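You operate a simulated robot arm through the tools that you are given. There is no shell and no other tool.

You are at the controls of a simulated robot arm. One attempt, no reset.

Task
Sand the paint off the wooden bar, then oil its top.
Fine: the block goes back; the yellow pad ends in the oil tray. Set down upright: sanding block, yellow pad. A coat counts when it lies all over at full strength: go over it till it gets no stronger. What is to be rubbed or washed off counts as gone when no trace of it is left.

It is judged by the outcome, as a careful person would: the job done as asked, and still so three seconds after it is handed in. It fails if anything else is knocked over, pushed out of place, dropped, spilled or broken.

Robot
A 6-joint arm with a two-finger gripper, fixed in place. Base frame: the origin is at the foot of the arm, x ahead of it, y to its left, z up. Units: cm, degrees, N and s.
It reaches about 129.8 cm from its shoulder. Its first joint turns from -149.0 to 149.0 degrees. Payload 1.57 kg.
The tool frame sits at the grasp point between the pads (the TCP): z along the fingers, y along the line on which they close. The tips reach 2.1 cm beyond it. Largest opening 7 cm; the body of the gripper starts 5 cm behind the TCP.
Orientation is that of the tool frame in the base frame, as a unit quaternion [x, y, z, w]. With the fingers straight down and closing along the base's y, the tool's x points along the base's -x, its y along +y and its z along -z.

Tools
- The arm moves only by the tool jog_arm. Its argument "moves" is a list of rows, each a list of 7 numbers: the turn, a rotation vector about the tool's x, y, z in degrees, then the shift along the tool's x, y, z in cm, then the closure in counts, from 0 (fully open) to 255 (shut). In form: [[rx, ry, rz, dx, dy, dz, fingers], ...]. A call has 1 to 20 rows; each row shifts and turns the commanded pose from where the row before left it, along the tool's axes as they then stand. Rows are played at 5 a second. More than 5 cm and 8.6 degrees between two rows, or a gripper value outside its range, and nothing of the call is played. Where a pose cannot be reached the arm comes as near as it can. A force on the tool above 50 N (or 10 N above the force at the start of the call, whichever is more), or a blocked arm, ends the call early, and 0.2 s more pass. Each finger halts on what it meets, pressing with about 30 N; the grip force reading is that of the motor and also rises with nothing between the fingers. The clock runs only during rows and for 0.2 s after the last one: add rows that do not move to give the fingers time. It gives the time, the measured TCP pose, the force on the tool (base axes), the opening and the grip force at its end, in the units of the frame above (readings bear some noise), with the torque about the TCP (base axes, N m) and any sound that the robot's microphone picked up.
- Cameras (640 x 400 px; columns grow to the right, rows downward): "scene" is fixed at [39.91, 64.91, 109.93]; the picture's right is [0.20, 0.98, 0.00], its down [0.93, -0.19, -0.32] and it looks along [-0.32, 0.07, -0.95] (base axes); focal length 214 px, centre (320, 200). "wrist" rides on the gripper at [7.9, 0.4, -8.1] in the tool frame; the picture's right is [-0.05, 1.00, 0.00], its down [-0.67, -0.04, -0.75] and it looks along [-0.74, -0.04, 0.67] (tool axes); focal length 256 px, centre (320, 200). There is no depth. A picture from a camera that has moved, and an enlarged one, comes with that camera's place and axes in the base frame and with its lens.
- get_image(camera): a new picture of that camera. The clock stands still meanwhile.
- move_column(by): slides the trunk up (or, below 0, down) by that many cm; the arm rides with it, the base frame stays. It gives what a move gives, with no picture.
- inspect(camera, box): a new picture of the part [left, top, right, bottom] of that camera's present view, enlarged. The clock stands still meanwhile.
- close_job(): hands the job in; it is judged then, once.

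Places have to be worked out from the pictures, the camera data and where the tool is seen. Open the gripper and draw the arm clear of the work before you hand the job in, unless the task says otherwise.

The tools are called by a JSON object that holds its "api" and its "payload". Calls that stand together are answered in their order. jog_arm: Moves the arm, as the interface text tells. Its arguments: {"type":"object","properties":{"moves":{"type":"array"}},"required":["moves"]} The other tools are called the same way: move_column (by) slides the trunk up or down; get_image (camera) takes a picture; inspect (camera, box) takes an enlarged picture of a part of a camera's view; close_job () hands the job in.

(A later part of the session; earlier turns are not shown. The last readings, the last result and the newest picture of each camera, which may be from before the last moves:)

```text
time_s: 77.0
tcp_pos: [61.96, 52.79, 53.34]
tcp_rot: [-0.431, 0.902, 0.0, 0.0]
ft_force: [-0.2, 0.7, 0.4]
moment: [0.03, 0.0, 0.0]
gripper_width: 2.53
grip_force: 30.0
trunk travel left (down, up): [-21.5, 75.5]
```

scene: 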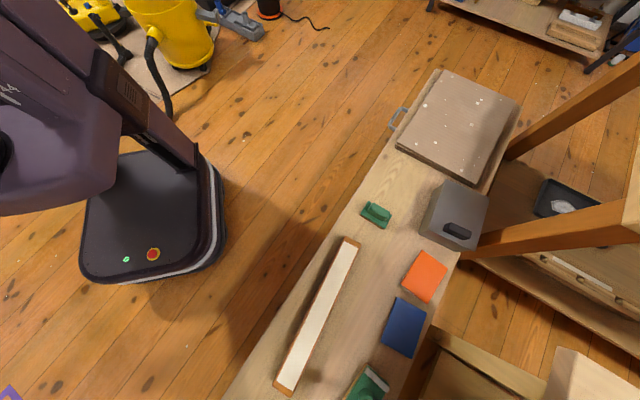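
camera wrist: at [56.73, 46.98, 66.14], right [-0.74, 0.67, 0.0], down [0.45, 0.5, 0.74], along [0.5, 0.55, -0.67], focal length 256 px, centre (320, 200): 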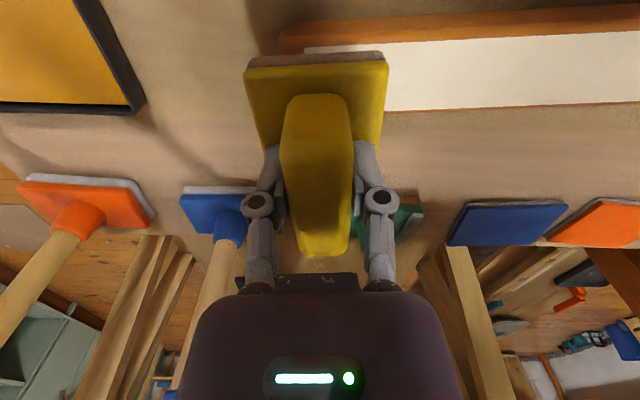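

{"api": "move_column", "payload": {"by": -0.15}}

```text
time_s: 77.5
tcp_pos: [62.09, 52.65, 53.36]
tcp_rot: [-0.431, 0.902, 0.001, 0.001]
ft_force: [3.7, 2.9, 18.9]
moment: [-0.01, 0.0, -0.01]
gripper_width: 2.52
grip_force: 29.7
trunk travel left (down, up): [-21.3, 75.7]
```

Contact at 19 N, a good working pressure. I'll start the oil stroke toward P2 and watch the result.

{"api": "jog_arm", "payload": {"moves": [[0, 0, 0, 0, 2.5, 0, 255], [0, 0, 0, 0, 2.5, 0, 255], [0, 0, 0, 0, 2.5, 0, 255], [0, 0, 0, 0, 2.5, 0, 255], [0, 0, 0, 0, 0, 0, 255]]}}

{"api": "get_image", "payload": {"camera": "wrist"}}

{"api": "inspect", "payload": {"camera": "scene", "box": [220, 220, 420, 400]}}

```text
time_s: 78.7
tcp_pos: [54.29, 58.9, 53.28]
tcp_rot: [-0.432, 0.902, 0.001, 0.0]
ft_force: [6.7, -4.2, 21.2]
moment: [-0.17, -0.15, 0.0]
gripper_width: 2.57
grip_force: 29.7
trunk travel left (down, up): [-21.3, 75.7]
```

```text
taken
camera wrist: at [48.85, 53.01, 61.41], right [-0.74, 0.67, 0.0], down [0.45, 0.49, 0.75], along [0.5, 0.55, -0.67], focal length 256 px, centre (320, 200)
```

wrist: 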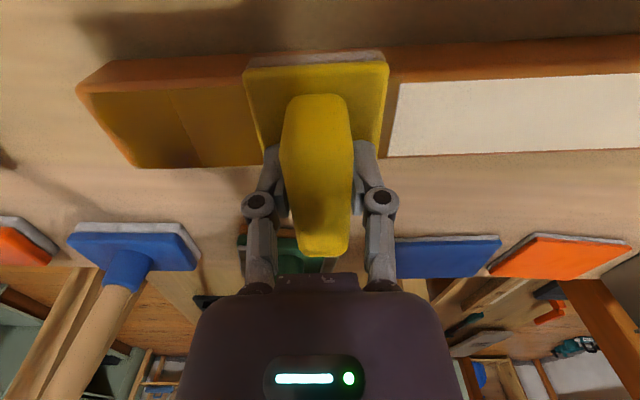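

```text
2.22 times, centred on (320, 310) of scene
camera zoom: at [39.91, 64.91, 109.93], right [0.2, 0.98, 0.0], down [0.93, -0.19, -0.32], along [-0.32, 0.07, -0.95], focal length 477 px, centre (320, -44)
```

zoom: 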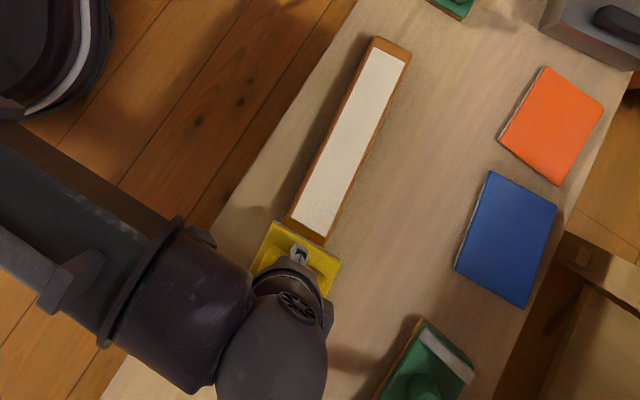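

Oil is going on: the bar's end has turned amber-brown. I'll zoom in to see the coverage and strength.

{"api": "inspect", "payload": {"camera": "wrist", "box": [60, 40, 320, 200]}}

```text
2.46 times, centred on (190, 120) of wrist
camera zoom: at [48.85, 53.01, 61.41], right [-0.74, 0.67, 0.0], down [0.45, 0.49, 0.75], along [0.5, 0.55, -0.67], focal length 630 px, centre (640, 397)
```

zoom: 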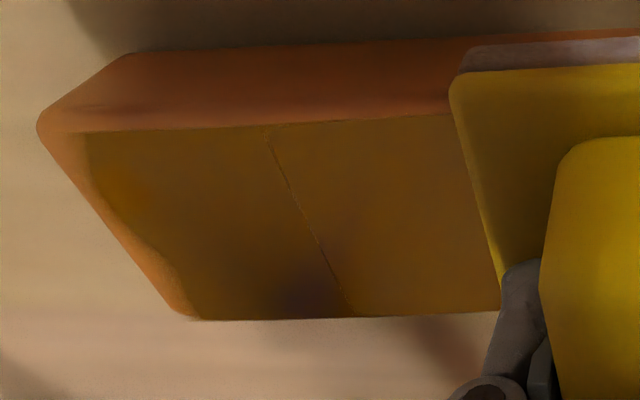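

The oil covers the full width, margins included. I'll continue the stroke to the P2 end.

{"api": "jog_arm", "payload": {"moves": [[0, 0, 0, 0, 2.5, 0, 255], [0, 0, 0, 0, 2.5, 0, 255], [0, 0, 0, 0, 2.5, 0, 255], [0, 0, 0, 0, 2.5, 0, 255], [0, 0, 0, 0, 2.5, 0, 255], [0, 0, 0, 0, 2.5, 0, 255], [0, 0, 0, 0, 2.5, 0, 255], [0, 0, 0, 0, 2.5, 0, 255], [0, 0, 0, 0, 2.5, 0, 255], [0, 0, 0, 0, 2.5, 0, 255], [0, 0, 0, 0, 0, 0, 255]]}}

{"api": "get_image", "payload": {"camera": "wrist"}}

{"api": "inspect", "payload": {"camera": "scene", "box": [220, 220, 420, 400]}}

```text
time_s: 81.1
tcp_pos: [34.82, 74.64, 53.22]
tcp_rot: [-0.431, 0.902, 0.001, 0.0]
ft_force: [4.4, -4.3, 16.1]
moment: [-0.14, -0.12, 0.03]
gripper_width: 2.53
grip_force: 30.8
trunk travel left (down, up): [-21.3, 75.7]
```

```text
taken
camera wrist: at [29.42, 68.72, 61.39], right [-0.74, 0.67, 0.0], down [0.45, 0.5, 0.75], along [0.5, 0.55, -0.67], focal length 256 px, centre (320, 200)
```

wrist: 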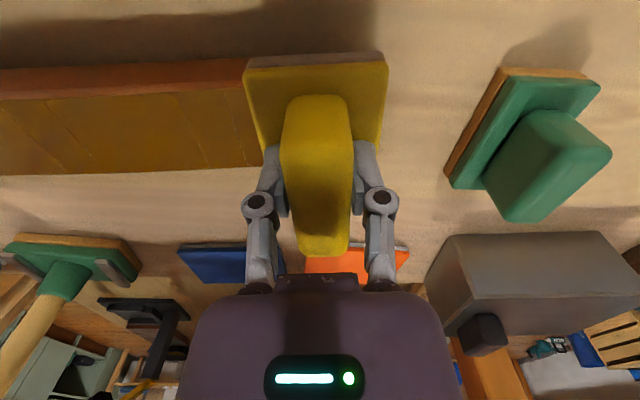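

```text
2.22 times, centred on (320, 310) of scene
camera zoom: at [39.91, 64.91, 109.93], right [0.2, 0.98, 0.0], down [0.93, -0.19, -0.32], along [-0.32, 0.07, -0.95], focal length 477 px, centre (320, -44)
```

zoom: 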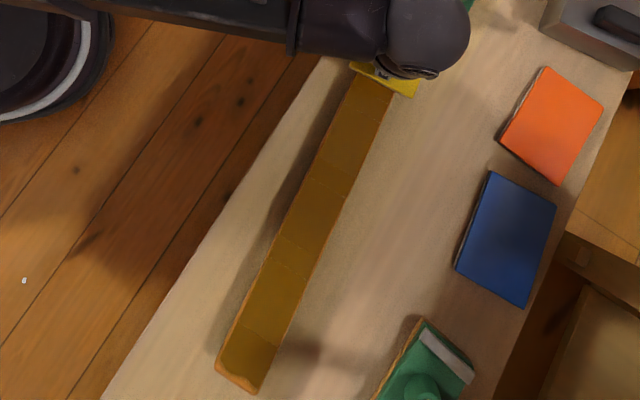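

The first coat covers the whole bar, with visible bands of differing strength. I'll make repeated round trips so it builds up evenly.

{"api": "jog_arm", "payload": {"moves": [[0, 0, 0, 0, 0.5, 0, 255], [0, 0, 0, 0, -3.6, 0, 255], [0, 0, 0, 0, -3.6, 0, 255], [0, 0, 0, 0, -3.6, 0, 255], [0, 0, 0, 0, -3.6, 0, 255], [0, 0, 0, 0, -3.6, 0, 255], [0, 0, 0, 0, -3.6, 0, 255], [0, 0, 0, 0, -3.6, 0, 255], [0, 0, 0, 0, -3.6, 0, 255], [0, 0, 0, 0, -3.6, 0, 255], [0, 0, 0, 0, -3.6, 0, 255], [0, 0, 0, 0, 0, 0, 255], [0, 0, 0, 0, 0, 0, 255]]}}

{"api": "get_image", "payload": {"camera": "wrist"}}

{"api": "inspect", "payload": {"camera": "scene", "box": [220, 220, 420, 400]}}

```text
time_s: 83.9
tcp_pos: [62.25, 52.47, 53.23]
tcp_rot: [-0.43, 0.903, 0.0, 0.001]
ft_force: [-1.6, 0.6, 13.0]
moment: [0.01, 0.06, 0.0]
gripper_width: 2.52
grip_force: 30.0
trunk travel left (down, up): [-21.3, 75.7]
```

```text
taken
camera wrist: at [56.95, 46.6, 61.37], right [-0.74, 0.67, 0.0], down [0.44, 0.5, 0.75], along [0.5, 0.55, -0.67], focal length 256 px, centre (320, 200)
```

wrist: 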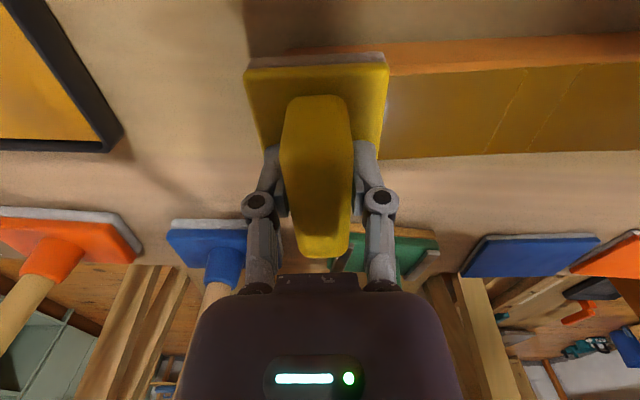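

```text
2.22 times, centred on (320, 310) of scene
camera zoom: at [39.91, 64.91, 109.93], right [0.2, 0.98, 0.0], down [0.93, -0.19, -0.32], along [-0.32, 0.07, -0.95], focal length 477 px, centre (320, -44)
```

zoom: 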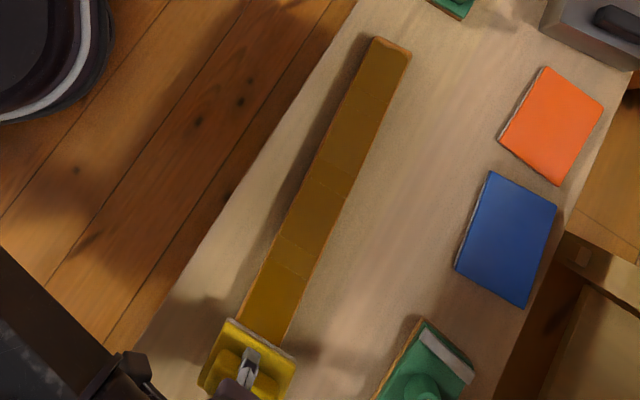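

The coat is getting more uniform, though thin lines remain where pad positions changed. I'll zoom in to judge the strength along the bar.

{"api": "inspect", "payload": {"camera": "scene", "box": [310, 230, 370, 300]}}

{"api": "inspect", "payload": {"camera": "scene", "box": [285, 300, 345, 370]}}

{"api": "inspect", "payload": {"camera": "wrist", "box": [370, 30, 640, 180]}}

```text
5.71 times, centred on (340, 265) of scene
camera zoom: at [39.91, 64.91, 109.93], right [0.2, 0.98, 0.0], down [0.93, -0.19, -0.32], along [-0.32, 0.07, -0.95], focal length 1226 px, centre (206, -171)
```

zoom: 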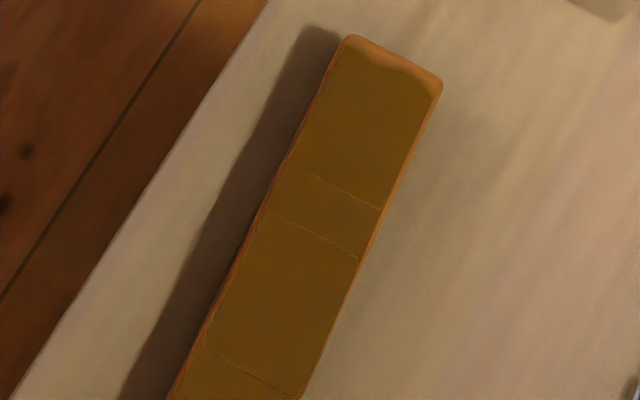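

```text
5.71 times, centred on (315, 335) of scene
camera zoom: at [39.91, 64.91, 109.93], right [0.2, 0.98, 0.0], down [0.93, -0.19, -0.32], along [-0.32, 0.07, -0.95], focal length 1226 px, centre (349, -571)
```

zoom: 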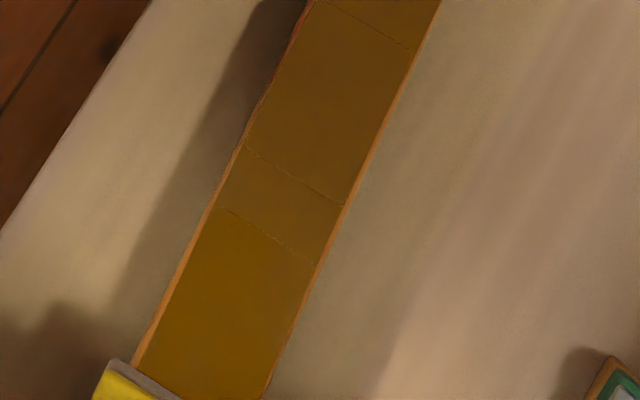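

```text
2.37 times, centred on (505, 105) of wrist
camera zoom: at [56.95, 46.6, 61.37], right [-0.74, 0.67, 0.0], down [0.44, 0.5, 0.75], along [0.5, 0.55, -0.67], focal length 607 px, centre (-118, 425)
```

zoom: 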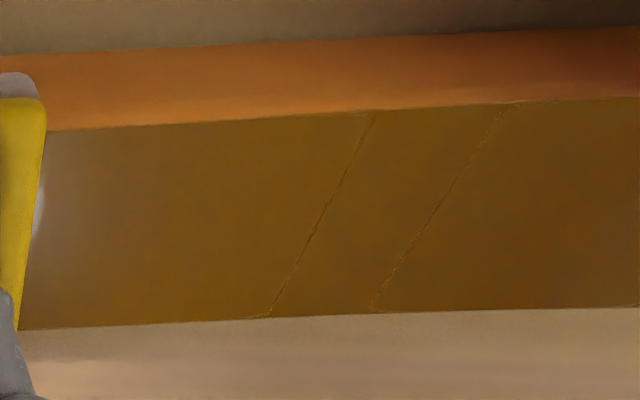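

Fine lines remain between strips, and a narrow strip at the P2 end may not be fully reached. I'll run the strokes about 1 cm further past both ends, offset so the lines get covered.

{"api": "jog_arm", "payload": {"moves": [[0, 0, 0, 0, -1, 0, 255], [0, 0, 0, 0, 0, 0, 255], [0, 0, 0, 0, 3, 0, 255], [0, 0, 0, 0, 3, 0, 255], [0, 0, 0, 0, 3, 0, 255], [0, 0, 0, 0, 3, 0, 255], [0, 0, 0, 0, 3, 0, 255], [0, 0, 0, 0, 3, 0, 255], [0, 0, 0, 0, 3, 0, 255], [0, 0, 0, 0, 3, 0, 255], [0, 0, 0, 0, 3, 0, 255], [0, 0, 0, 0, 3, 0, 255], [0, 0, 0, 0, 3, 0, 255], [0, 0, 0, 0, 3, 0, 255], [0, 0, 0, 0, 1.6, 0, 255], [0, 0, 0, 0, 0, 0, 255], [0, 0, 0, 0, 0, 0, 255]]}}

{"api": "get_image", "payload": {"camera": "wrist"}}

{"api": "inspect", "payload": {"camera": "scene", "box": [220, 220, 420, 400]}}

{"api": "inspect", "payload": {"camera": "scene", "box": [265, 330, 325, 400]}}

```text
time_s: 87.5
tcp_pos: [33.68, 75.19, 53.29]
tcp_rot: [-0.432, 0.902, -0.001, 0.0]
ft_force: [2.0, -0.9, 10.0]
moment: [-0.06, -0.02, -0.04]
gripper_width: 2.51
grip_force: 30.3
trunk travel left (down, up): [-21.3, 75.7]
```

```text
taken
camera wrist: at [28.37, 69.44, 61.35], right [-0.74, 0.67, 0.0], down [0.45, 0.5, 0.75], along [0.5, 0.55, -0.67], focal length 256 px, centre (320, 200)
```

wrist: 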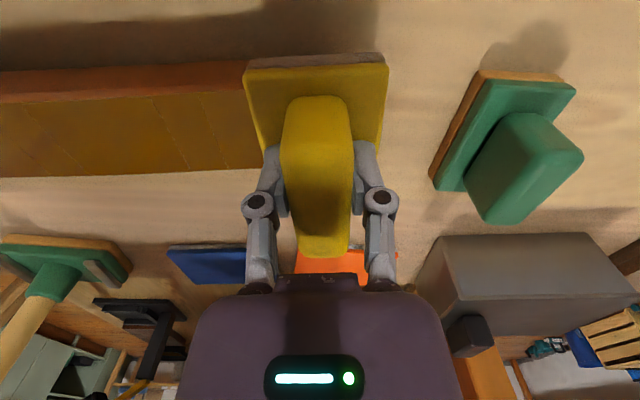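

```text
2.22 times, centred on (320, 310) of scene
camera zoom: at [39.91, 64.91, 109.93], right [0.2, 0.98, 0.0], down [0.93, -0.19, -0.32], along [-0.32, 0.07, -0.95], focal length 477 px, centre (320, -44)
```

zoom: 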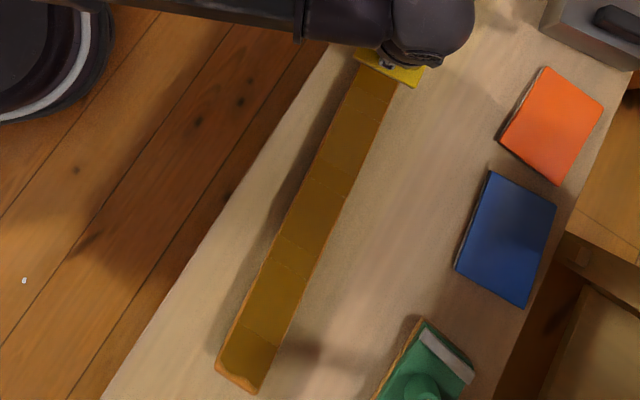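

```text
5.71 times, centred on (295, 365) of scene
camera zoom: at [39.91, 64.91, 109.93], right [0.2, 0.98, 0.0], down [0.93, -0.19, -0.32], along [-0.32, 0.07, -0.95], focal length 1226 px, centre (463, -743)
```

zoom: 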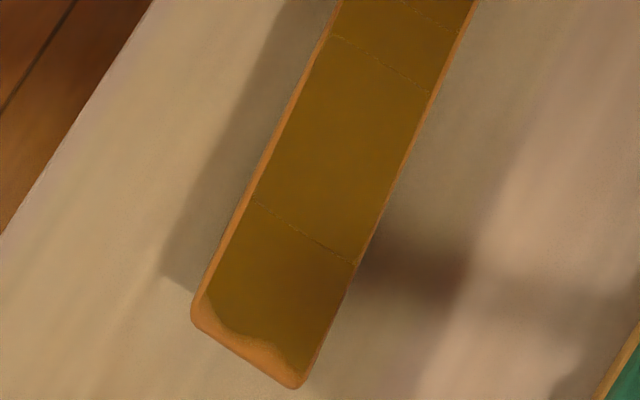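

The lines seem to persist in place. I'll zoom in hard on one to see whether it's a gap in the coat or just a surface seam.

{"api": "inspect", "payload": {"camera": "scene", "box": [296, 340, 326, 360]}}

{"api": "inspect", "payload": {"camera": "scene", "box": [270, 365, 310, 400]}}

{"api": "inspect", "payload": {"camera": "wrist", "box": [130, 70, 270, 190]}}

```text
16.00 times, centred on (311, 350) of scene
camera zoom: at [39.91, 64.91, 109.93], right [0.2, 0.98, 0.0], down [0.93, -0.19, -0.32], along [-0.32, 0.07, -0.95], focal length 3432 px, centre (464, -2200)
```

zoom: 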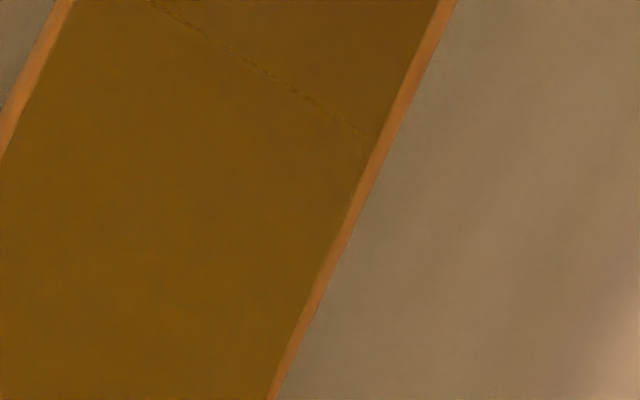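

```text
11.43 times, centred on (290, 382) of scene
camera zoom: at [39.91, 64.91, 109.93], right [0.2, 0.98, 0.0], down [0.93, -0.19, -0.32], along [-0.32, 0.07, -0.95], focal length 2451 px, centre (663, -1886)
```

zoom: 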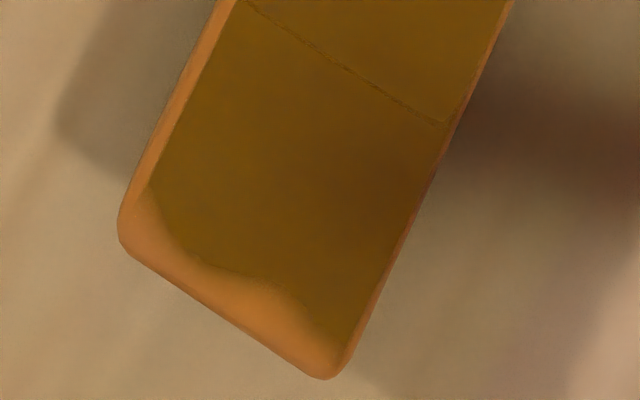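

```text
3.33 times, centred on (200, 130) of wrist
camera zoom: at [28.37, 69.44, 61.35], right [-0.74, 0.67, 0.0], down [0.45, 0.5, 0.75], along [0.5, 0.55, -0.67], focal length 853 px, centre (720, 433)
```

zoom: 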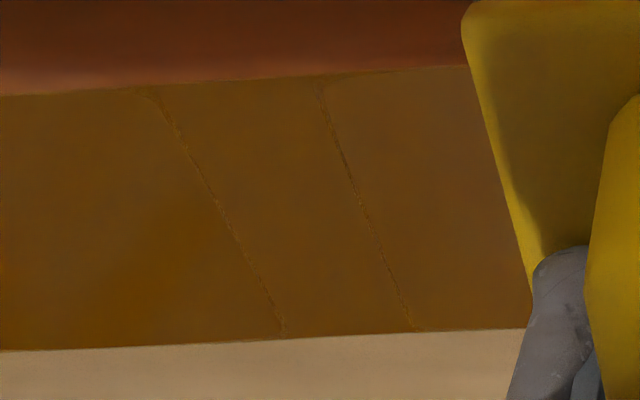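

The seams are just edges of the oil film, with full colour on both sides. I'll make another full round trip and compare the strength.

{"api": "jog_arm", "payload": {"moves": [[0, 0, 0, 0, -4.05, 0, 255], [0, 0, 0, 0, -4.05, 0, 255], [0, 0, 0, 0, -4.05, 0, 255], [0, 0, 0, 0, -4.05, 0, 255], [0, 0, 0, 0, -4.05, 0, 255], [0, 0, 0, 0, -4.05, 0, 255], [0, 0, 0, 0, -4.05, 0, 255], [0, 0, 0, 0, -4.05, 0, 255], [0, 0, 0, 0, -4.05, 0, 255], [0, 0, 0, 0, 0, 0, 255], [0, 0, 0, 0, 4.05, 0, 255], [0, 0, 0, 0, 4.05, 0, 255], [0, 0, 0, 0, 4.05, 0, 255], [0, 0, 0, 0, 4.05, 0, 255], [0, 0, 0, 0, 4.05, 0, 255], [0, 0, 0, 0, 4.05, 0, 255], [0, 0, 0, 0, 4.05, 0, 255], [0, 0, 0, 0, 4.05, 0, 255], [0, 0, 0, 0, 4.05, 0, 255], [0, 0, 0, 0, 0, 0, 255]]}}

{"api": "get_image", "payload": {"camera": "wrist"}}

{"api": "inspect", "payload": {"camera": "scene", "box": [220, 220, 420, 400]}}

{"api": "inspect", "payload": {"camera": "scene", "box": [265, 330, 325, 400]}}

```text
time_s: 91.7
tcp_pos: [33.62, 75.35, 53.28]
tcp_rot: [-0.431, 0.902, 0.0, -0.001]
ft_force: [0.2, -0.8, 7.5]
moment: [-0.02, -0.04, 0.0]
gripper_width: 2.54
grip_force: 29.8
trunk travel left (down, up): [-21.3, 75.7]
```

```text
taken
camera wrist: at [28.29, 69.5, 61.34], right [-0.74, 0.67, 0.0], down [0.45, 0.5, 0.75], along [0.5, 0.55, -0.67], focal length 256 px, centre (320, 200)
```

wrist: 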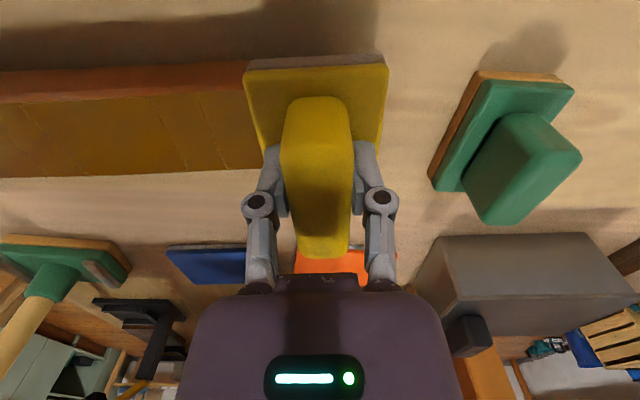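

```text
2.22 times, centred on (320, 310) of scene
camera zoom: at [39.91, 64.91, 109.93], right [0.2, 0.98, 0.0], down [0.93, -0.19, -0.32], along [-0.32, 0.07, -0.95], focal length 477 px, centre (320, -44)
```

zoom: 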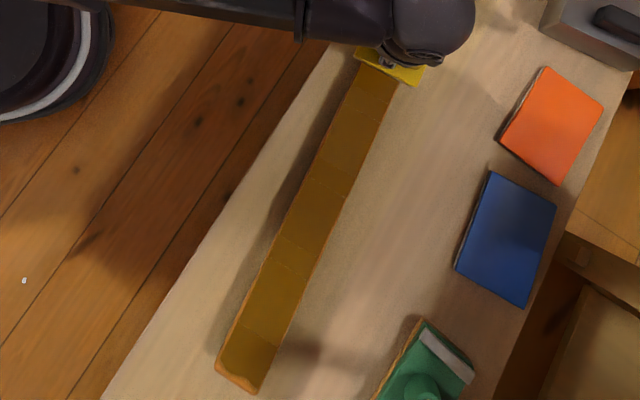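

```text
5.71 times, centred on (295, 365) of scene
camera zoom: at [39.91, 64.91, 109.93], right [0.2, 0.98, 0.0], down [0.93, -0.19, -0.32], along [-0.32, 0.07, -0.95], focal length 1226 px, centre (463, -743)
```

zoom: 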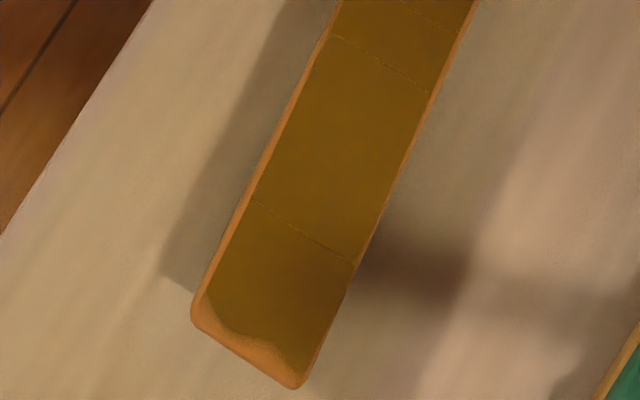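

The last round trip changed nothing visible, so either the coat is at full strength or the pad is dry. To find out, I'll re-dip and go over it again. Lifting now and heading back to the tray.

{"api": "move_column", "payload": {"by": 6}}

{"api": "jog_arm", "payload": {"moves": [[0, 0, 0, 0.296, -4.477, 0, 255], [0, 0, 0, 0.296, -4.477, 0, 255], [0, 0, 0, 0.296, -4.477, 0, 255], [0, 0, 0, 0.296, -4.477, 0, 255], [0, 0, 0, 0.296, -4.477, 0, 255], [0, 0, 0, 0.296, -4.477, 0, 255], [0, 0, 0, 0.296, -4.477, 0, 255], [0, 0, 0, 0.296, -4.477, 0, 255], [0, 0, 0, 0.296, -4.477, 0, 255], [0, 0, 0, 0.296, -4.477, 0, 255], [0, 0, 0, 0.296, -4.477, 0, 255], [0, 0, 0, 0.296, -4.477, 0, 255], [0, 0, 0, 0.296, -4.477, 0, 255], [0, 0, 4.7, 0, 0, 0, 255], [0, 0, 0, 0, 0, 0, 255], [0, 0, 0, 0, 0, 0, 255]]}}

{"api": "get_image", "payload": {"camera": "wrist"}}

{"api": "get_image", "payload": {"camera": "scene"}}

```text
time_s: 92.7
tcp_pos: [33.78, 75.26, 59.17]
tcp_rot: [-0.431, 0.902, 0.001, -0.001]
ft_force: [-0.1, 0.3, -1.3]
moment: [-0.01, -0.01, 0.01]
gripper_width: 2.53
grip_force: 30.4
trunk travel left (down, up): [-27.3, 69.7]
```

```text
time_s: 96.1
tcp_pos: [76.66, 35.66, 59.16]
tcp_rot: [-0.394, 0.919, 0.0, 0.0]
ft_force: [-0.9, 0.2, -0.9]
moment: [0.05, -0.02, 0.02]
gripper_width: 2.5
grip_force: 29.7
trunk travel left (down, up): [-27.3, 69.7]
```

```text
taken
camera wrist: at [70.88, 30.28, 67.29], right [-0.69, 0.73, 0.0], down [0.49, 0.46, 0.74], along [0.54, 0.51, -0.67], focal length 256 px, centre (320, 200)
```

wrist: 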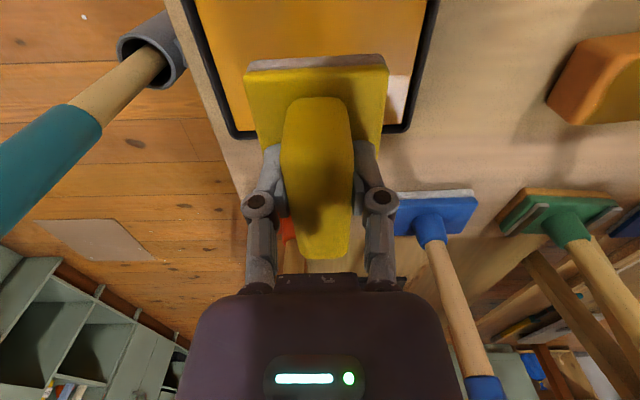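

```text
taken
```

scene: 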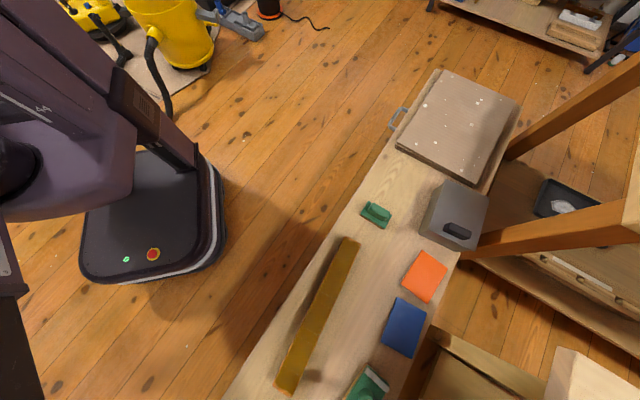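

With the arm off the bar I have an unshadowed view of it. I'll take reference close-ups of the coat before the second dip.

{"api": "inspect", "payload": {"camera": "scene", "box": [220, 220, 420, 400]}}

{"api": "inspect", "payload": {"camera": "scene", "box": [310, 230, 370, 300]}}

{"api": "inspect", "payload": {"camera": "scene", "box": [285, 290, 345, 360]}}

{"api": "inspect", "payload": {"camera": "scene", "box": [265, 340, 325, 400]}}

```text
2.22 times, centred on (320, 310) of scene
camera zoom: at [39.91, 64.91, 109.93], right [0.2, 0.98, 0.0], down [0.93, -0.19, -0.32], along [-0.32, 0.07, -0.95], focal length 477 px, centre (320, -44)
```

zoom: 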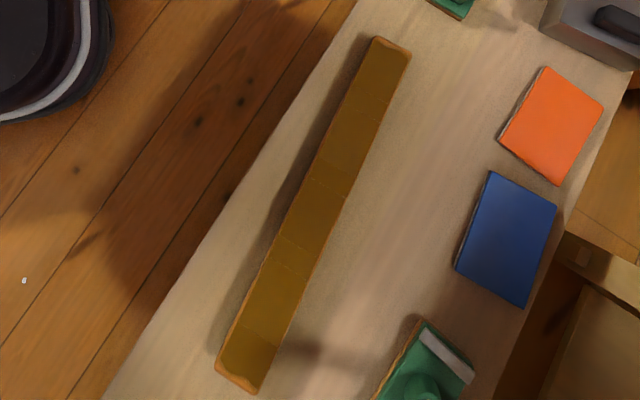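

```text
5.71 times, centred on (340, 265) of scene
camera zoom: at [39.91, 64.91, 109.93], right [0.2, 0.98, 0.0], down [0.93, -0.19, -0.32], along [-0.32, 0.07, -0.95], focal length 1226 px, centre (206, -171)
```

zoom: 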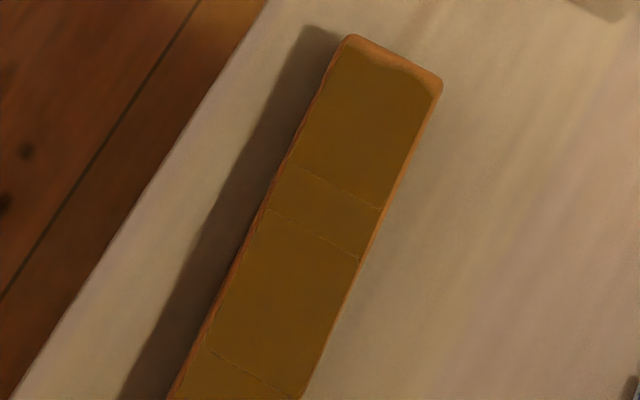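

```text
5.71 times, centred on (315, 325) of scene
camera zoom: at [39.91, 64.91, 109.93], right [0.2, 0.98, 0.0], down [0.93, -0.19, -0.32], along [-0.32, 0.07, -0.95], focal length 1226 px, centre (349, -514)
```

zoom: 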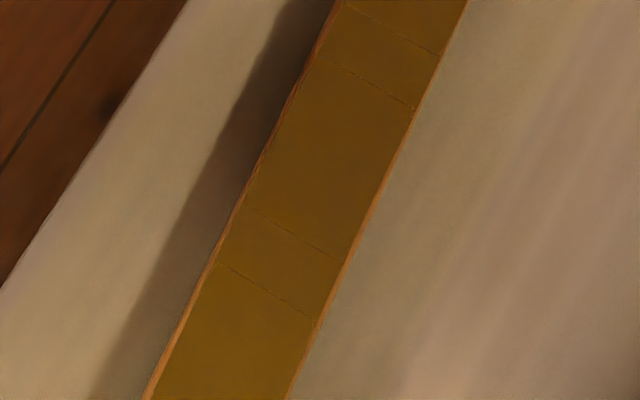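

```text
6.67 times, centred on (295, 370) of scene
camera zoom: at [39.91, 64.91, 109.93], right [0.2, 0.98, 0.0], down [0.93, -0.19, -0.32], along [-0.32, 0.07, -0.95], focal length 1430 px, centre (487, -933)
```

zoom: 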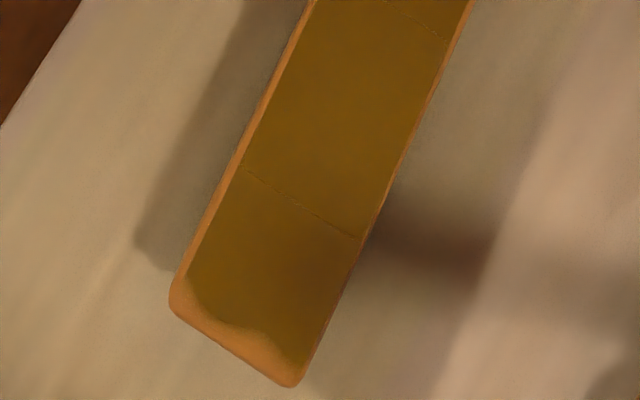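

Coverage looks even. I'll lower into the tray again, carefully this time. Contact should come at TCP z≈51.

{"api": "move_column", "payload": {"by": -7.6}}

```text
time_s: 97.2
tcp_pos: [76.72, 35.79, 51.58]
tcp_rot: [-0.394, 0.919, 0.001, 0.0]
ft_force: [0.4, -0.2, -0.4]
moment: [0.01, 0.04, 0.02]
gripper_width: 2.52
grip_force: 29.9
trunk travel left (down, up): [-19.7, 77.3]
```

{"api": "move_column", "payload": {"by": -0.3}}

```text
time_s: 97.8
tcp_pos: [76.79, 35.76, 51.14]
tcp_rot: [-0.394, 0.919, -0.001, 0.0]
ft_force: [-0.4, 0.3, -0.7]
moment: [0.02, 0.02, 0.01]
gripper_width: 2.52
grip_force: 30.0
trunk travel left (down, up): [-19.4, 77.6]
```

{"api": "move_column", "payload": {"by": -0.2}}

```text
time_s: 98.3
tcp_pos: [76.63, 35.7, 51.11]
tcp_rot: [-0.394, 0.919, 0.0, 0.0]
ft_force: [-0.6, -0.1, -0.6]
moment: [-0.02, 0.0, 0.01]
gripper_width: 2.5
grip_force: 29.6
trunk travel left (down, up): [-19.2, 77.8]
```

{"api": "move_column", "payload": {"by": -0.15}}

```text
time_s: 98.8
tcp_pos: [76.73, 35.67, 50.96]
tcp_rot: [-0.394, 0.919, 0.0, 0.0]
ft_force: [0.0, 0.2, 1.9]
moment: [0.08, 0.0, 0.01]
gripper_width: 2.51
grip_force: 29.9
trunk travel left (down, up): [-19.1, 77.9]
```

Contact is beginning. I'll press 0.1 more, hold a second in the oil, lift slightly and let it drip.

{"api": "move_column", "payload": {"by": -0.1}}

{"api": "jog_arm", "payload": {"moves": [[0, 0, 0, 0, 0, 0, 255], [0, 0, 0, 0, 0, 0, 255], [0, 0, 0, 0, 0, 0, 255], [0, 0, 0, 0, 0, 0, 255], [0, 0, 0, 0, 0, 0, 255], [0, 0, 0, 0, 0, 0, 255]]}}

{"api": "move_column", "payload": {"by": 1}}

{"api": "jog_arm", "payload": {"moves": [[0, 0, 0, 0, 0, 0, 255], [0, 0, 0, 0, 0, 0, 255], [0, 0, 0, 0, 0, 0, 255], [0, 0, 0, 0, 0, 0, 255], [0, 0, 0, 0, 0, 0, 255], [0, 0, 0, 0, 0, 0, 255], [0, 0, 0, 0, 0, 0, 255], [0, 0, 0, 0, 0, 0, 255]]}}

{"api": "move_column", "payload": {"by": 7}}

```text
time_s: 99.3
tcp_pos: [76.56, 35.59, 50.98]
tcp_rot: [-0.394, 0.919, 0.0, 0.001]
ft_force: [2.6, 1.0, 12.2]
moment: [0.04, 0.02, -0.03]
gripper_width: 2.5
grip_force: 29.7
trunk travel left (down, up): [-19.0, 78.0]
```

```text
time_s: 100.7
tcp_pos: [76.65, 35.69, 50.97]
tcp_rot: [-0.394, 0.919, 0.001, 0.001]
ft_force: [3.2, 1.6, 14.1]
moment: [0.05, -0.08, 0.02]
gripper_width: 2.56
grip_force: 30.1
trunk travel left (down, up): [-19.0, 78.0]
```

```text
time_s: 101.3
tcp_pos: [76.61, 35.66, 51.83]
tcp_rot: [-0.393, 0.919, 0.0, 0.0]
ft_force: [0.4, -0.5, -0.1]
moment: [0.03, -0.03, 0.03]
gripper_width: 2.48
grip_force: 29.8
trunk travel left (down, up): [-20.0, 77.0]
```

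```text
time_s: 103.1
tcp_pos: [76.74, 35.69, 51.8]
tcp_rot: [-0.394, 0.919, 0.0, -0.001]
ft_force: [0.5, -0.6, -0.7]
moment: [0.01, -0.01, 0.0]
gripper_width: 2.5
grip_force: 29.8
trunk travel left (down, up): [-20.0, 77.0]
```

```text
time_s: 104.2
tcp_pos: [76.68, 35.83, 58.77]
tcp_rot: [-0.394, 0.919, 0.0, 0.0]
ft_force: [0.1, -0.1, 0.1]
moment: [0.0, 0.02, 0.01]
gripper_width: 2.51
grip_force: 30.0
trunk travel left (down, up): [-27.0, 70.0]
```

Freshly loaded, I'll go back over the P1 end of the bar.

{"api": "jog_arm", "payload": {"moves": [[0, 0, -4.7, 0, 0, 0, 255], [0, 0, 0, -0.66, 3.585, 0, 255], [0, 0, 0, -0.66, 3.585, 0, 255], [0, 0, 0, -0.66, 3.585, 0, 255], [0, 0, 0, -0.66, 3.585, 0, 255], [0, 0, 0, -0.66, 3.585, 0, 255], [0, 0, 0, -0.66, 3.585, 0, 255], [0, 0, 0, 0, 0, 0, 255], [0, 0, 0, 0, 0, 0, 255]]}}

{"api": "move_column", "payload": {"by": -5}}

{"api": "get_image", "payload": {"camera": "wrist"}}

```text
time_s: 106.2
tcp_pos: [62.17, 52.23, 58.89]
tcp_rot: [-0.431, 0.902, 0.0, 0.0]
ft_force: [0.4, -0.3, -1.1]
moment: [-0.01, 0.01, 0.01]
gripper_width: 2.5
grip_force: 30.3
trunk travel left (down, up): [-27.0, 70.0]
```

```text
time_s: 107.1
tcp_pos: [62.18, 52.2, 53.84]
tcp_rot: [-0.432, 0.902, 0.0, -0.001]
ft_force: [-0.9, 0.3, -1.2]
moment: [0.05, 0.01, 0.0]
gripper_width: 2.52
grip_force: 30.1
trunk travel left (down, up): [-22.0, 75.0]
```

```text
taken
camera wrist: at [56.86, 46.35, 61.94], right [-0.74, 0.67, 0.0], down [0.45, 0.5, 0.74], along [0.5, 0.55, -0.67], focal length 256 px, centre (320, 200)
```

wrist: 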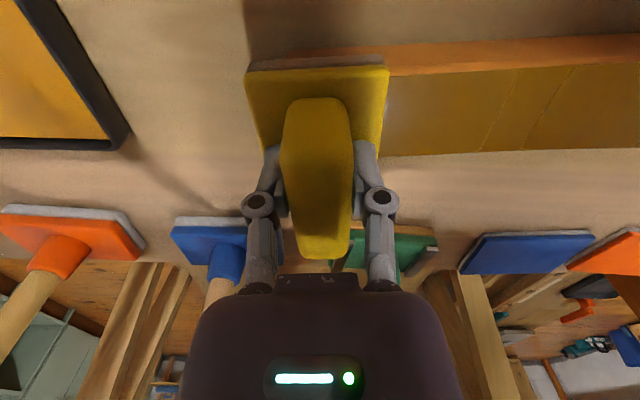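

Aligned above the P1 end. I'll lower to contact, expected at about 53.25.

{"api": "move_column", "payload": {"by": -0.5}}

```text
time_s: 107.6
tcp_pos: [62.15, 52.27, 53.29]
tcp_rot: [-0.432, 0.902, 0.0, 0.0]
ft_force: [0.0, -0.4, -1.2]
moment: [0.04, -0.04, 0.0]
gripper_width: 2.51
grip_force: 29.8
trunk travel left (down, up): [-21.5, 75.5]
```

{"api": "move_column", "payload": {"by": -0.2}}

```text
time_s: 108.1
tcp_pos: [62.13, 52.25, 53.16]
tcp_rot: [-0.432, 0.902, 0.0, 0.001]
ft_force: [1.8, 0.7, 12.4]
moment: [0.07, -0.05, -0.02]
gripper_width: 2.51
grip_force: 30.2
trunk travel left (down, up): [-21.3, 75.7]
```

12 N on the bar. Full stroke to P2, running past both ends.

{"api": "jog_arm", "payload": {"moves": [[0, 0, 0, 0, -0.9, 0, 255], [0, 0, 0, 0, 2.3, 0, 255], [0, 0, 0, 0, 2.3, 0, 255], [0, 0, 0, 0, 2.3, 0, 255], [0, 0, 0, 0, 2.3, 0, 255], [0, 0, 0, 0, 2.3, 0, 255], [0, 0, 0, 0, 2.3, 0, 255], [0, 0, 0, 0, 2.3, 0, 255], [0, 0, 0, 0, 2.3, 0, 255], [0, 0, 0, 0, 2.3, 0, 255], [0, 0, 0, 0, 2.3, 0, 255], [0, 0, 0, 0, 2.3, 0, 255], [0, 0, 0, 0, 2.3, 0, 255], [0, 0, 0, 0, 2.3, 0, 255], [0, 0, 0, 0, 2.3, 0, 255], [0, 0, 0, 0, 2.3, 0, 255], [0, 0, 0, 0, 2.3, 0, 255], [0, 0, 0, 0, 0, 0, 255]]}}

{"api": "inspect", "payload": {"camera": "scene", "box": [220, 220, 420, 400]}}

{"api": "inspect", "payload": {"camera": "scene", "box": [285, 290, 345, 360]}}

{"api": "inspect", "payload": {"camera": "scene", "box": [265, 340, 325, 400]}}

```text
time_s: 111.9
tcp_pos: [34.14, 74.77, 53.23]
tcp_rot: [-0.431, 0.902, 0.0, 0.001]
ft_force: [3.2, -2.2, 10.0]
moment: [-0.06, -0.13, -0.03]
gripper_width: 2.54
grip_force: 30.0
trunk travel left (down, up): [-21.3, 75.7]
```

```text
2.22 times, centred on (320, 310) of scene
camera zoom: at [39.91, 64.91, 109.93], right [0.2, 0.98, 0.0], down [0.93, -0.19, -0.32], along [-0.32, 0.07, -0.95], focal length 477 px, centre (320, -44)
```

zoom: 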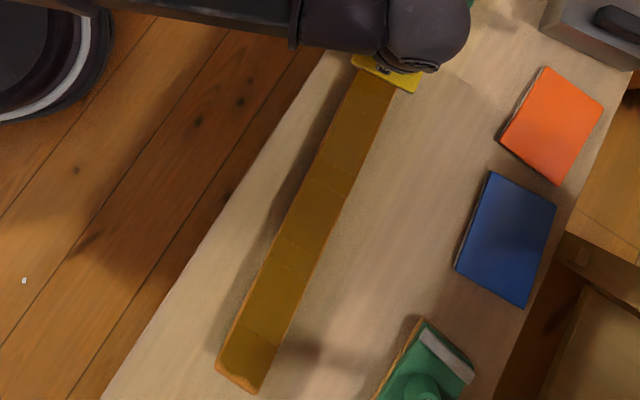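

```text
5.71 times, centred on (315, 325) of scene
camera zoom: at [39.91, 64.91, 109.93], right [0.2, 0.98, 0.0], down [0.93, -0.19, -0.32], along [-0.32, 0.07, -0.95], focal length 1226 px, centre (349, -514)
```

zoom: 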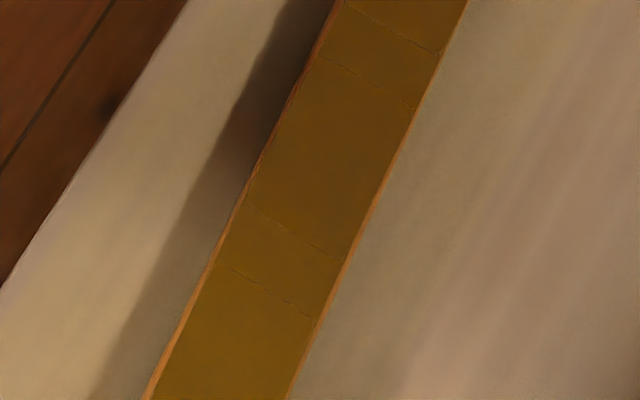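

```text
6.67 times, centred on (295, 370) of scene
camera zoom: at [39.91, 64.91, 109.93], right [0.2, 0.98, 0.0], down [0.93, -0.19, -0.32], along [-0.32, 0.07, -0.95], focal length 1430 px, centre (487, -933)
```

zoom: 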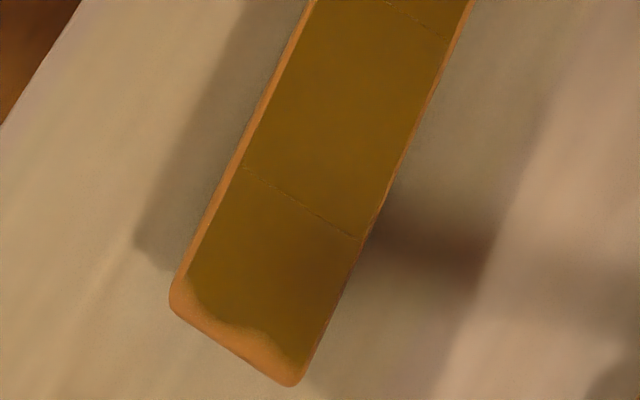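

There was no change after the fresh load, so the coat is at full strength. I'll make one more pass back to P1 for insurance, then lift there and compare.

{"api": "jog_arm", "payload": {"moves": [[0, 0, 0, 0, 0.5, 0, 255], [0, 0, 0, 0, -2.3, 0, 255], [0, 0, 0, 0, -2.3, 0, 255], [0, 0, 0, 0, -2.3, 0, 255], [0, 0, 0, 0, -2.3, 0, 255], [0, 0, 0, 0, -2.3, 0, 255], [0, 0, 0, 0, -2.3, 0, 255], [0, 0, 0, 0, -2.3, 0, 255], [0, 0, 0, 0, -2.3, 0, 255], [0, 0, 0, 0, -2.3, 0, 255], [0, 0, 0, 0, -2.3, 0, 255], [0, 0, 0, 0, -2.3, 0, 255], [0, 0, 0, 0, -2.3, 0, 255], [0, 0, 0, 0, -2.3, 0, 255], [0, 0, 0, 0, -2.3, 0, 255], [0, 0, 0, 0, -2.3, 0, 255], [0, 0, 0, 0, -2.3, 0, 255], [0, 0, 0, 0, 0, 0, 255]]}}

{"api": "move_column", "payload": {"by": 6}}

{"api": "get_image", "payload": {"camera": "wrist"}}

{"api": "inspect", "payload": {"camera": "scene", "box": [310, 230, 370, 300]}}

```text
time_s: 115.7
tcp_pos: [62.3, 51.98, 53.27]
tcp_rot: [-0.432, 0.902, 0.0, 0.0]
ft_force: [-3.6, 2.0, 7.7]
moment: [0.06, 0.05, -0.03]
gripper_width: 2.51
grip_force: 30.0
trunk travel left (down, up): [-21.3, 75.7]
```

```text
time_s: 116.7
tcp_pos: [62.28, 52.07, 59.03]
tcp_rot: [-0.431, 0.902, 0.0, 0.0]
ft_force: [0.2, 0.6, -0.9]
moment: [-0.04, 0.03, -0.01]
gripper_width: 2.51
grip_force: 30.1
trunk travel left (down, up): [-27.3, 69.7]
```

```text
taken
camera wrist: at [56.98, 46.15, 67.23], right [-0.74, 0.67, 0.0], down [0.45, 0.5, 0.74], along [0.5, 0.55, -0.67], focal length 256 px, centre (320, 200)
```

wrist: 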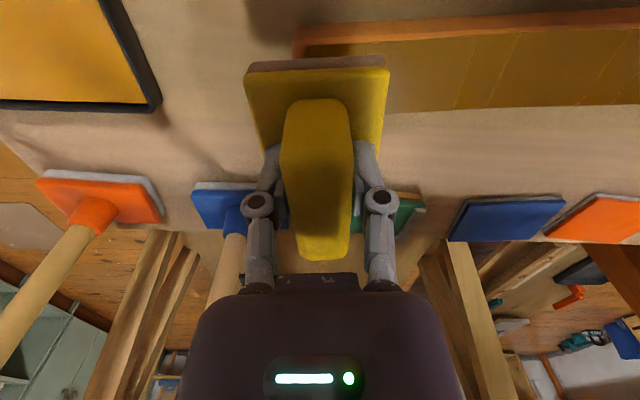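

```text
5.71 times, centred on (340, 265) of scene
camera zoom: at [39.91, 64.91, 109.93], right [0.2, 0.98, 0.0], down [0.93, -0.19, -0.32], along [-0.32, 0.07, -0.95], focal length 1226 px, centre (206, -171)
```

zoom: 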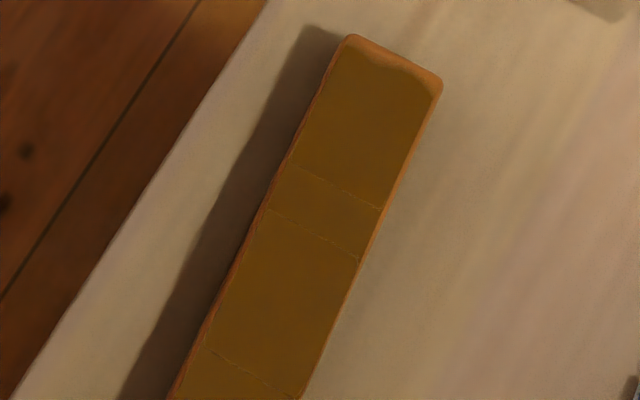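

The coat is unchanged, so it's at full strength over the whole top. Now I'll carry the yellow pad to the tray to leave it there.

{"api": "jog_arm", "payload": {"moves": [[0, 0, 0, 0.634, -3.665, 0, 255], [0, 0, 0, 0.634, -3.665, 0, 255], [0, 0, 0, 0.634, -3.665, 0, 255], [0, 0, 0, 0.634, -3.665, 0, 255], [0, 0, 0, 0.634, -3.665, 0, 255], [0, 0, 0, 0.634, -3.665, 0, 255], [0, 0, 4.7, 0, 0, 0, 255], [0, 0, 0, 0, 0, 0, 255], [0, 0, 0, 0, 0, 0, 255]]}}

{"api": "move_column", "payload": {"by": -6.8}}

{"api": "get_image", "payload": {"camera": "wrist"}}

```text
time_s: 118.7
tcp_pos: [77.01, 35.45, 59.05]
tcp_rot: [-0.394, 0.919, 0.001, 0.0]
ft_force: [0.2, -0.1, -0.3]
moment: [0.0, -0.04, 0.02]
gripper_width: 2.53
grip_force: 30.0
trunk travel left (down, up): [-27.3, 69.7]
```

```text
time_s: 119.8
tcp_pos: [77.06, 35.49, 52.3]
tcp_rot: [-0.395, 0.919, 0.0, 0.0]
ft_force: [-1.0, 0.0, -0.4]
moment: [0.0, 0.01, -0.02]
gripper_width: 2.52
grip_force: 29.9
trunk travel left (down, up): [-20.5, 76.5]
```

```text
taken
camera wrist: at [71.22, 30.1, 60.44], right [-0.69, 0.73, 0.0], down [0.49, 0.46, 0.74], along [0.54, 0.51, -0.67], focal length 256 px, centre (320, 200)
```

wrist: 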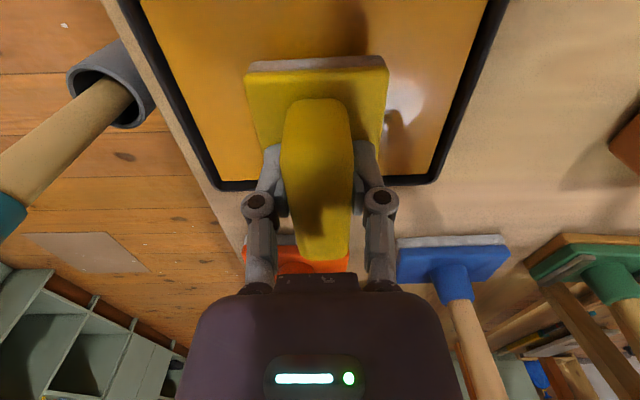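

The pad is centred over the oil. I'll lower gently to contact at about 51.

{"api": "move_column", "payload": {"by": -1.15}}

```text
time_s: 120.4
tcp_pos: [77.09, 35.39, 51.22]
tcp_rot: [-0.393, 0.919, 0.0, 0.0]
ft_force: [-0.3, -0.5, -0.9]
moment: [-0.02, -0.02, 0.0]
gripper_width: 2.54
grip_force: 30.5
trunk travel left (down, up): [-19.3, 77.7]
```

{"api": "move_column", "payload": {"by": -0.2}}

```text
time_s: 120.9
tcp_pos: [77.0, 35.61, 50.95]
tcp_rot: [-0.394, 0.919, 0.0, 0.0]
ft_force: [-0.4, -0.4, -0.8]
moment: [-0.06, -0.01, -0.04]
gripper_width: 2.54
grip_force: 29.9
trunk travel left (down, up): [-19.1, 77.9]
```

{"api": "move_column", "payload": {"by": -0.12}}

```text
time_s: 121.4
tcp_pos: [77.04, 35.3, 50.72]
tcp_rot: [-0.394, 0.919, -0.001, 0.001]
ft_force: [-0.1, -0.2, 3.6]
moment: [0.02, -0.1, -0.02]
gripper_width: 2.52
grip_force: 29.9
trunk travel left (down, up): [-19.0, 78.0]
```

The pad is resting in the tray at 3.6 N. I'll open the gripper and then rise straight up.

{"api": "jog_arm", "payload": {"moves": [[0, 0, 0, 0, 0, 0, 130], [0, 0, 0, 0, 0, 0, 90], [0, 0, 0, 0, 0, 0, 40], [0, 0, 0, 0, 0, 0, 0], [0, 0, 0, 0, 0, 0, 0], [0, 0, 0, 0, 0, 0, 0]]}}

{"api": "inspect", "payload": {"camera": "wrist", "box": [180, 20, 480, 260]}}

```text
time_s: 122.8
tcp_pos: [77.03, 35.57, 50.84]
tcp_rot: [-0.395, 0.919, 0.0, 0.0]
ft_force: [0.2, 0.0, 0.3]
moment: [0.01, 0.02, -0.02]
gripper_width: 6.99
grip_force: 0.0
trunk travel left (down, up): [-19.0, 78.0]
```

```text
1.67 times, centred on (330, 140) of wrist
camera zoom: at [71.22, 30.1, 58.97], right [-0.69, 0.73, 0.0], down [0.48, 0.46, 0.74], along [0.54, 0.51, -0.67], focal length 427 px, centre (303, 300)
```

zoom: 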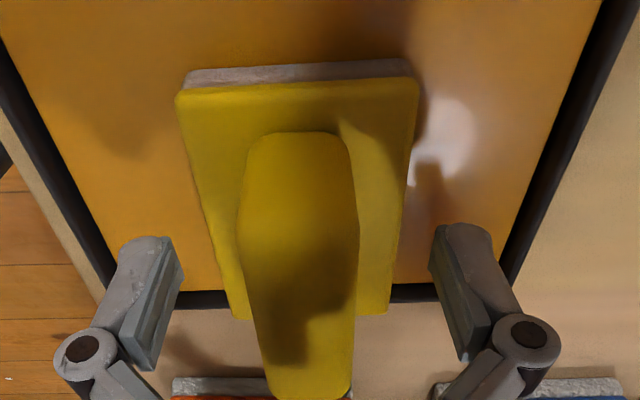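

The pad stands level in the oil with the fingers clear on both sides. I'll rise and look at everything.

{"api": "move_column", "payload": {"by": 14}}

{"api": "get_image", "payload": {"camera": "wrist"}}

{"api": "get_image", "payload": {"camera": "scene"}}

```text
time_s: 124.5
tcp_pos: [77.04, 35.57, 64.98]
tcp_rot: [-0.393, 0.919, 0.0, 0.0]
ft_force: [-1.0, -0.5, -0.1]
moment: [0.0, 0.05, -0.02]
gripper_width: 7.01
grip_force: 0.0
trunk travel left (down, up): [-33.0, 64.0]
```

```text
taken
camera wrist: at [71.22, 30.1, 72.96], right [-0.69, 0.73, 0.0], down [0.48, 0.46, 0.74], along [0.54, 0.51, -0.67], focal length 256 px, centre (320, 200)
```

wrist: 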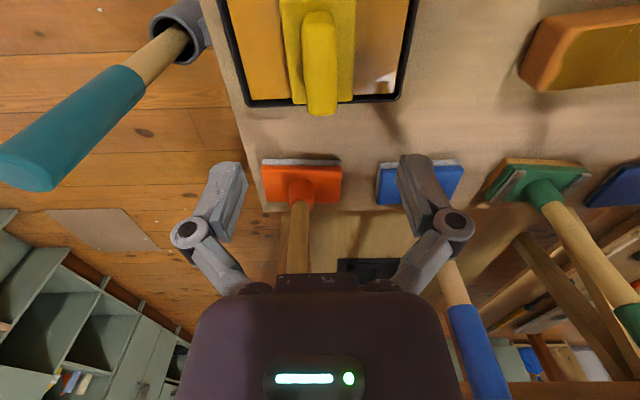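

```text
taken
```

scene: 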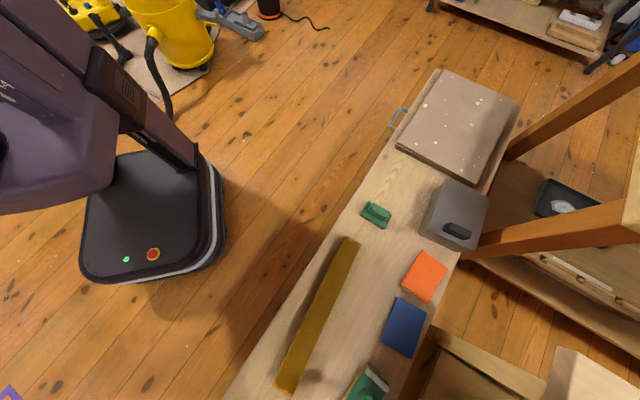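

The yellow pad stands in the tray, clear of all the rims. I'll draw the arm back toward the robot and check the final state from there.

{"api": "jog_arm", "payload": {"moves": [[0, 0, 0, 4, 0, 0, 0], [0, 0, 0, 4, 0, 0, 0], [0, 0, 0, 4, 0, 0, 0], [0, 0, 0, 4, 0, 0, 0], [0, 0, 0, 2, 0, 0, 0], [0, 0, 0, 0, 0, 0, 0], [0, 0, 0, 0, 0, 0, 0]]}}

{"api": "get_image", "payload": {"camera": "wrist"}}

```text
time_s: 126.1
tcp_pos: [64.65, 22.4, 64.9]
tcp_rot: [-0.394, 0.919, 0.0, 0.001]
ft_force: [-1.1, 0.3, -0.2]
moment: [0.02, 0.02, -0.02]
gripper_width: 7.0
grip_force: 0.1
trunk travel left (down, up): [-33.0, 64.0]
```

```text
taken
camera wrist: at [58.84, 17.06, 72.97], right [-0.69, 0.73, 0.0], down [0.48, 0.46, 0.74], along [0.54, 0.51, -0.67], focal length 256 px, centre (320, 200)
```

wrist: 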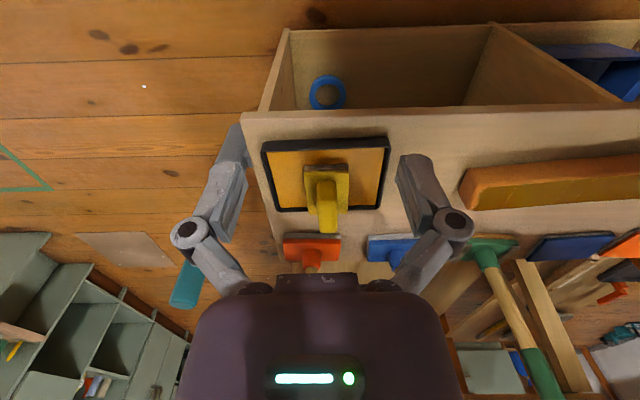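

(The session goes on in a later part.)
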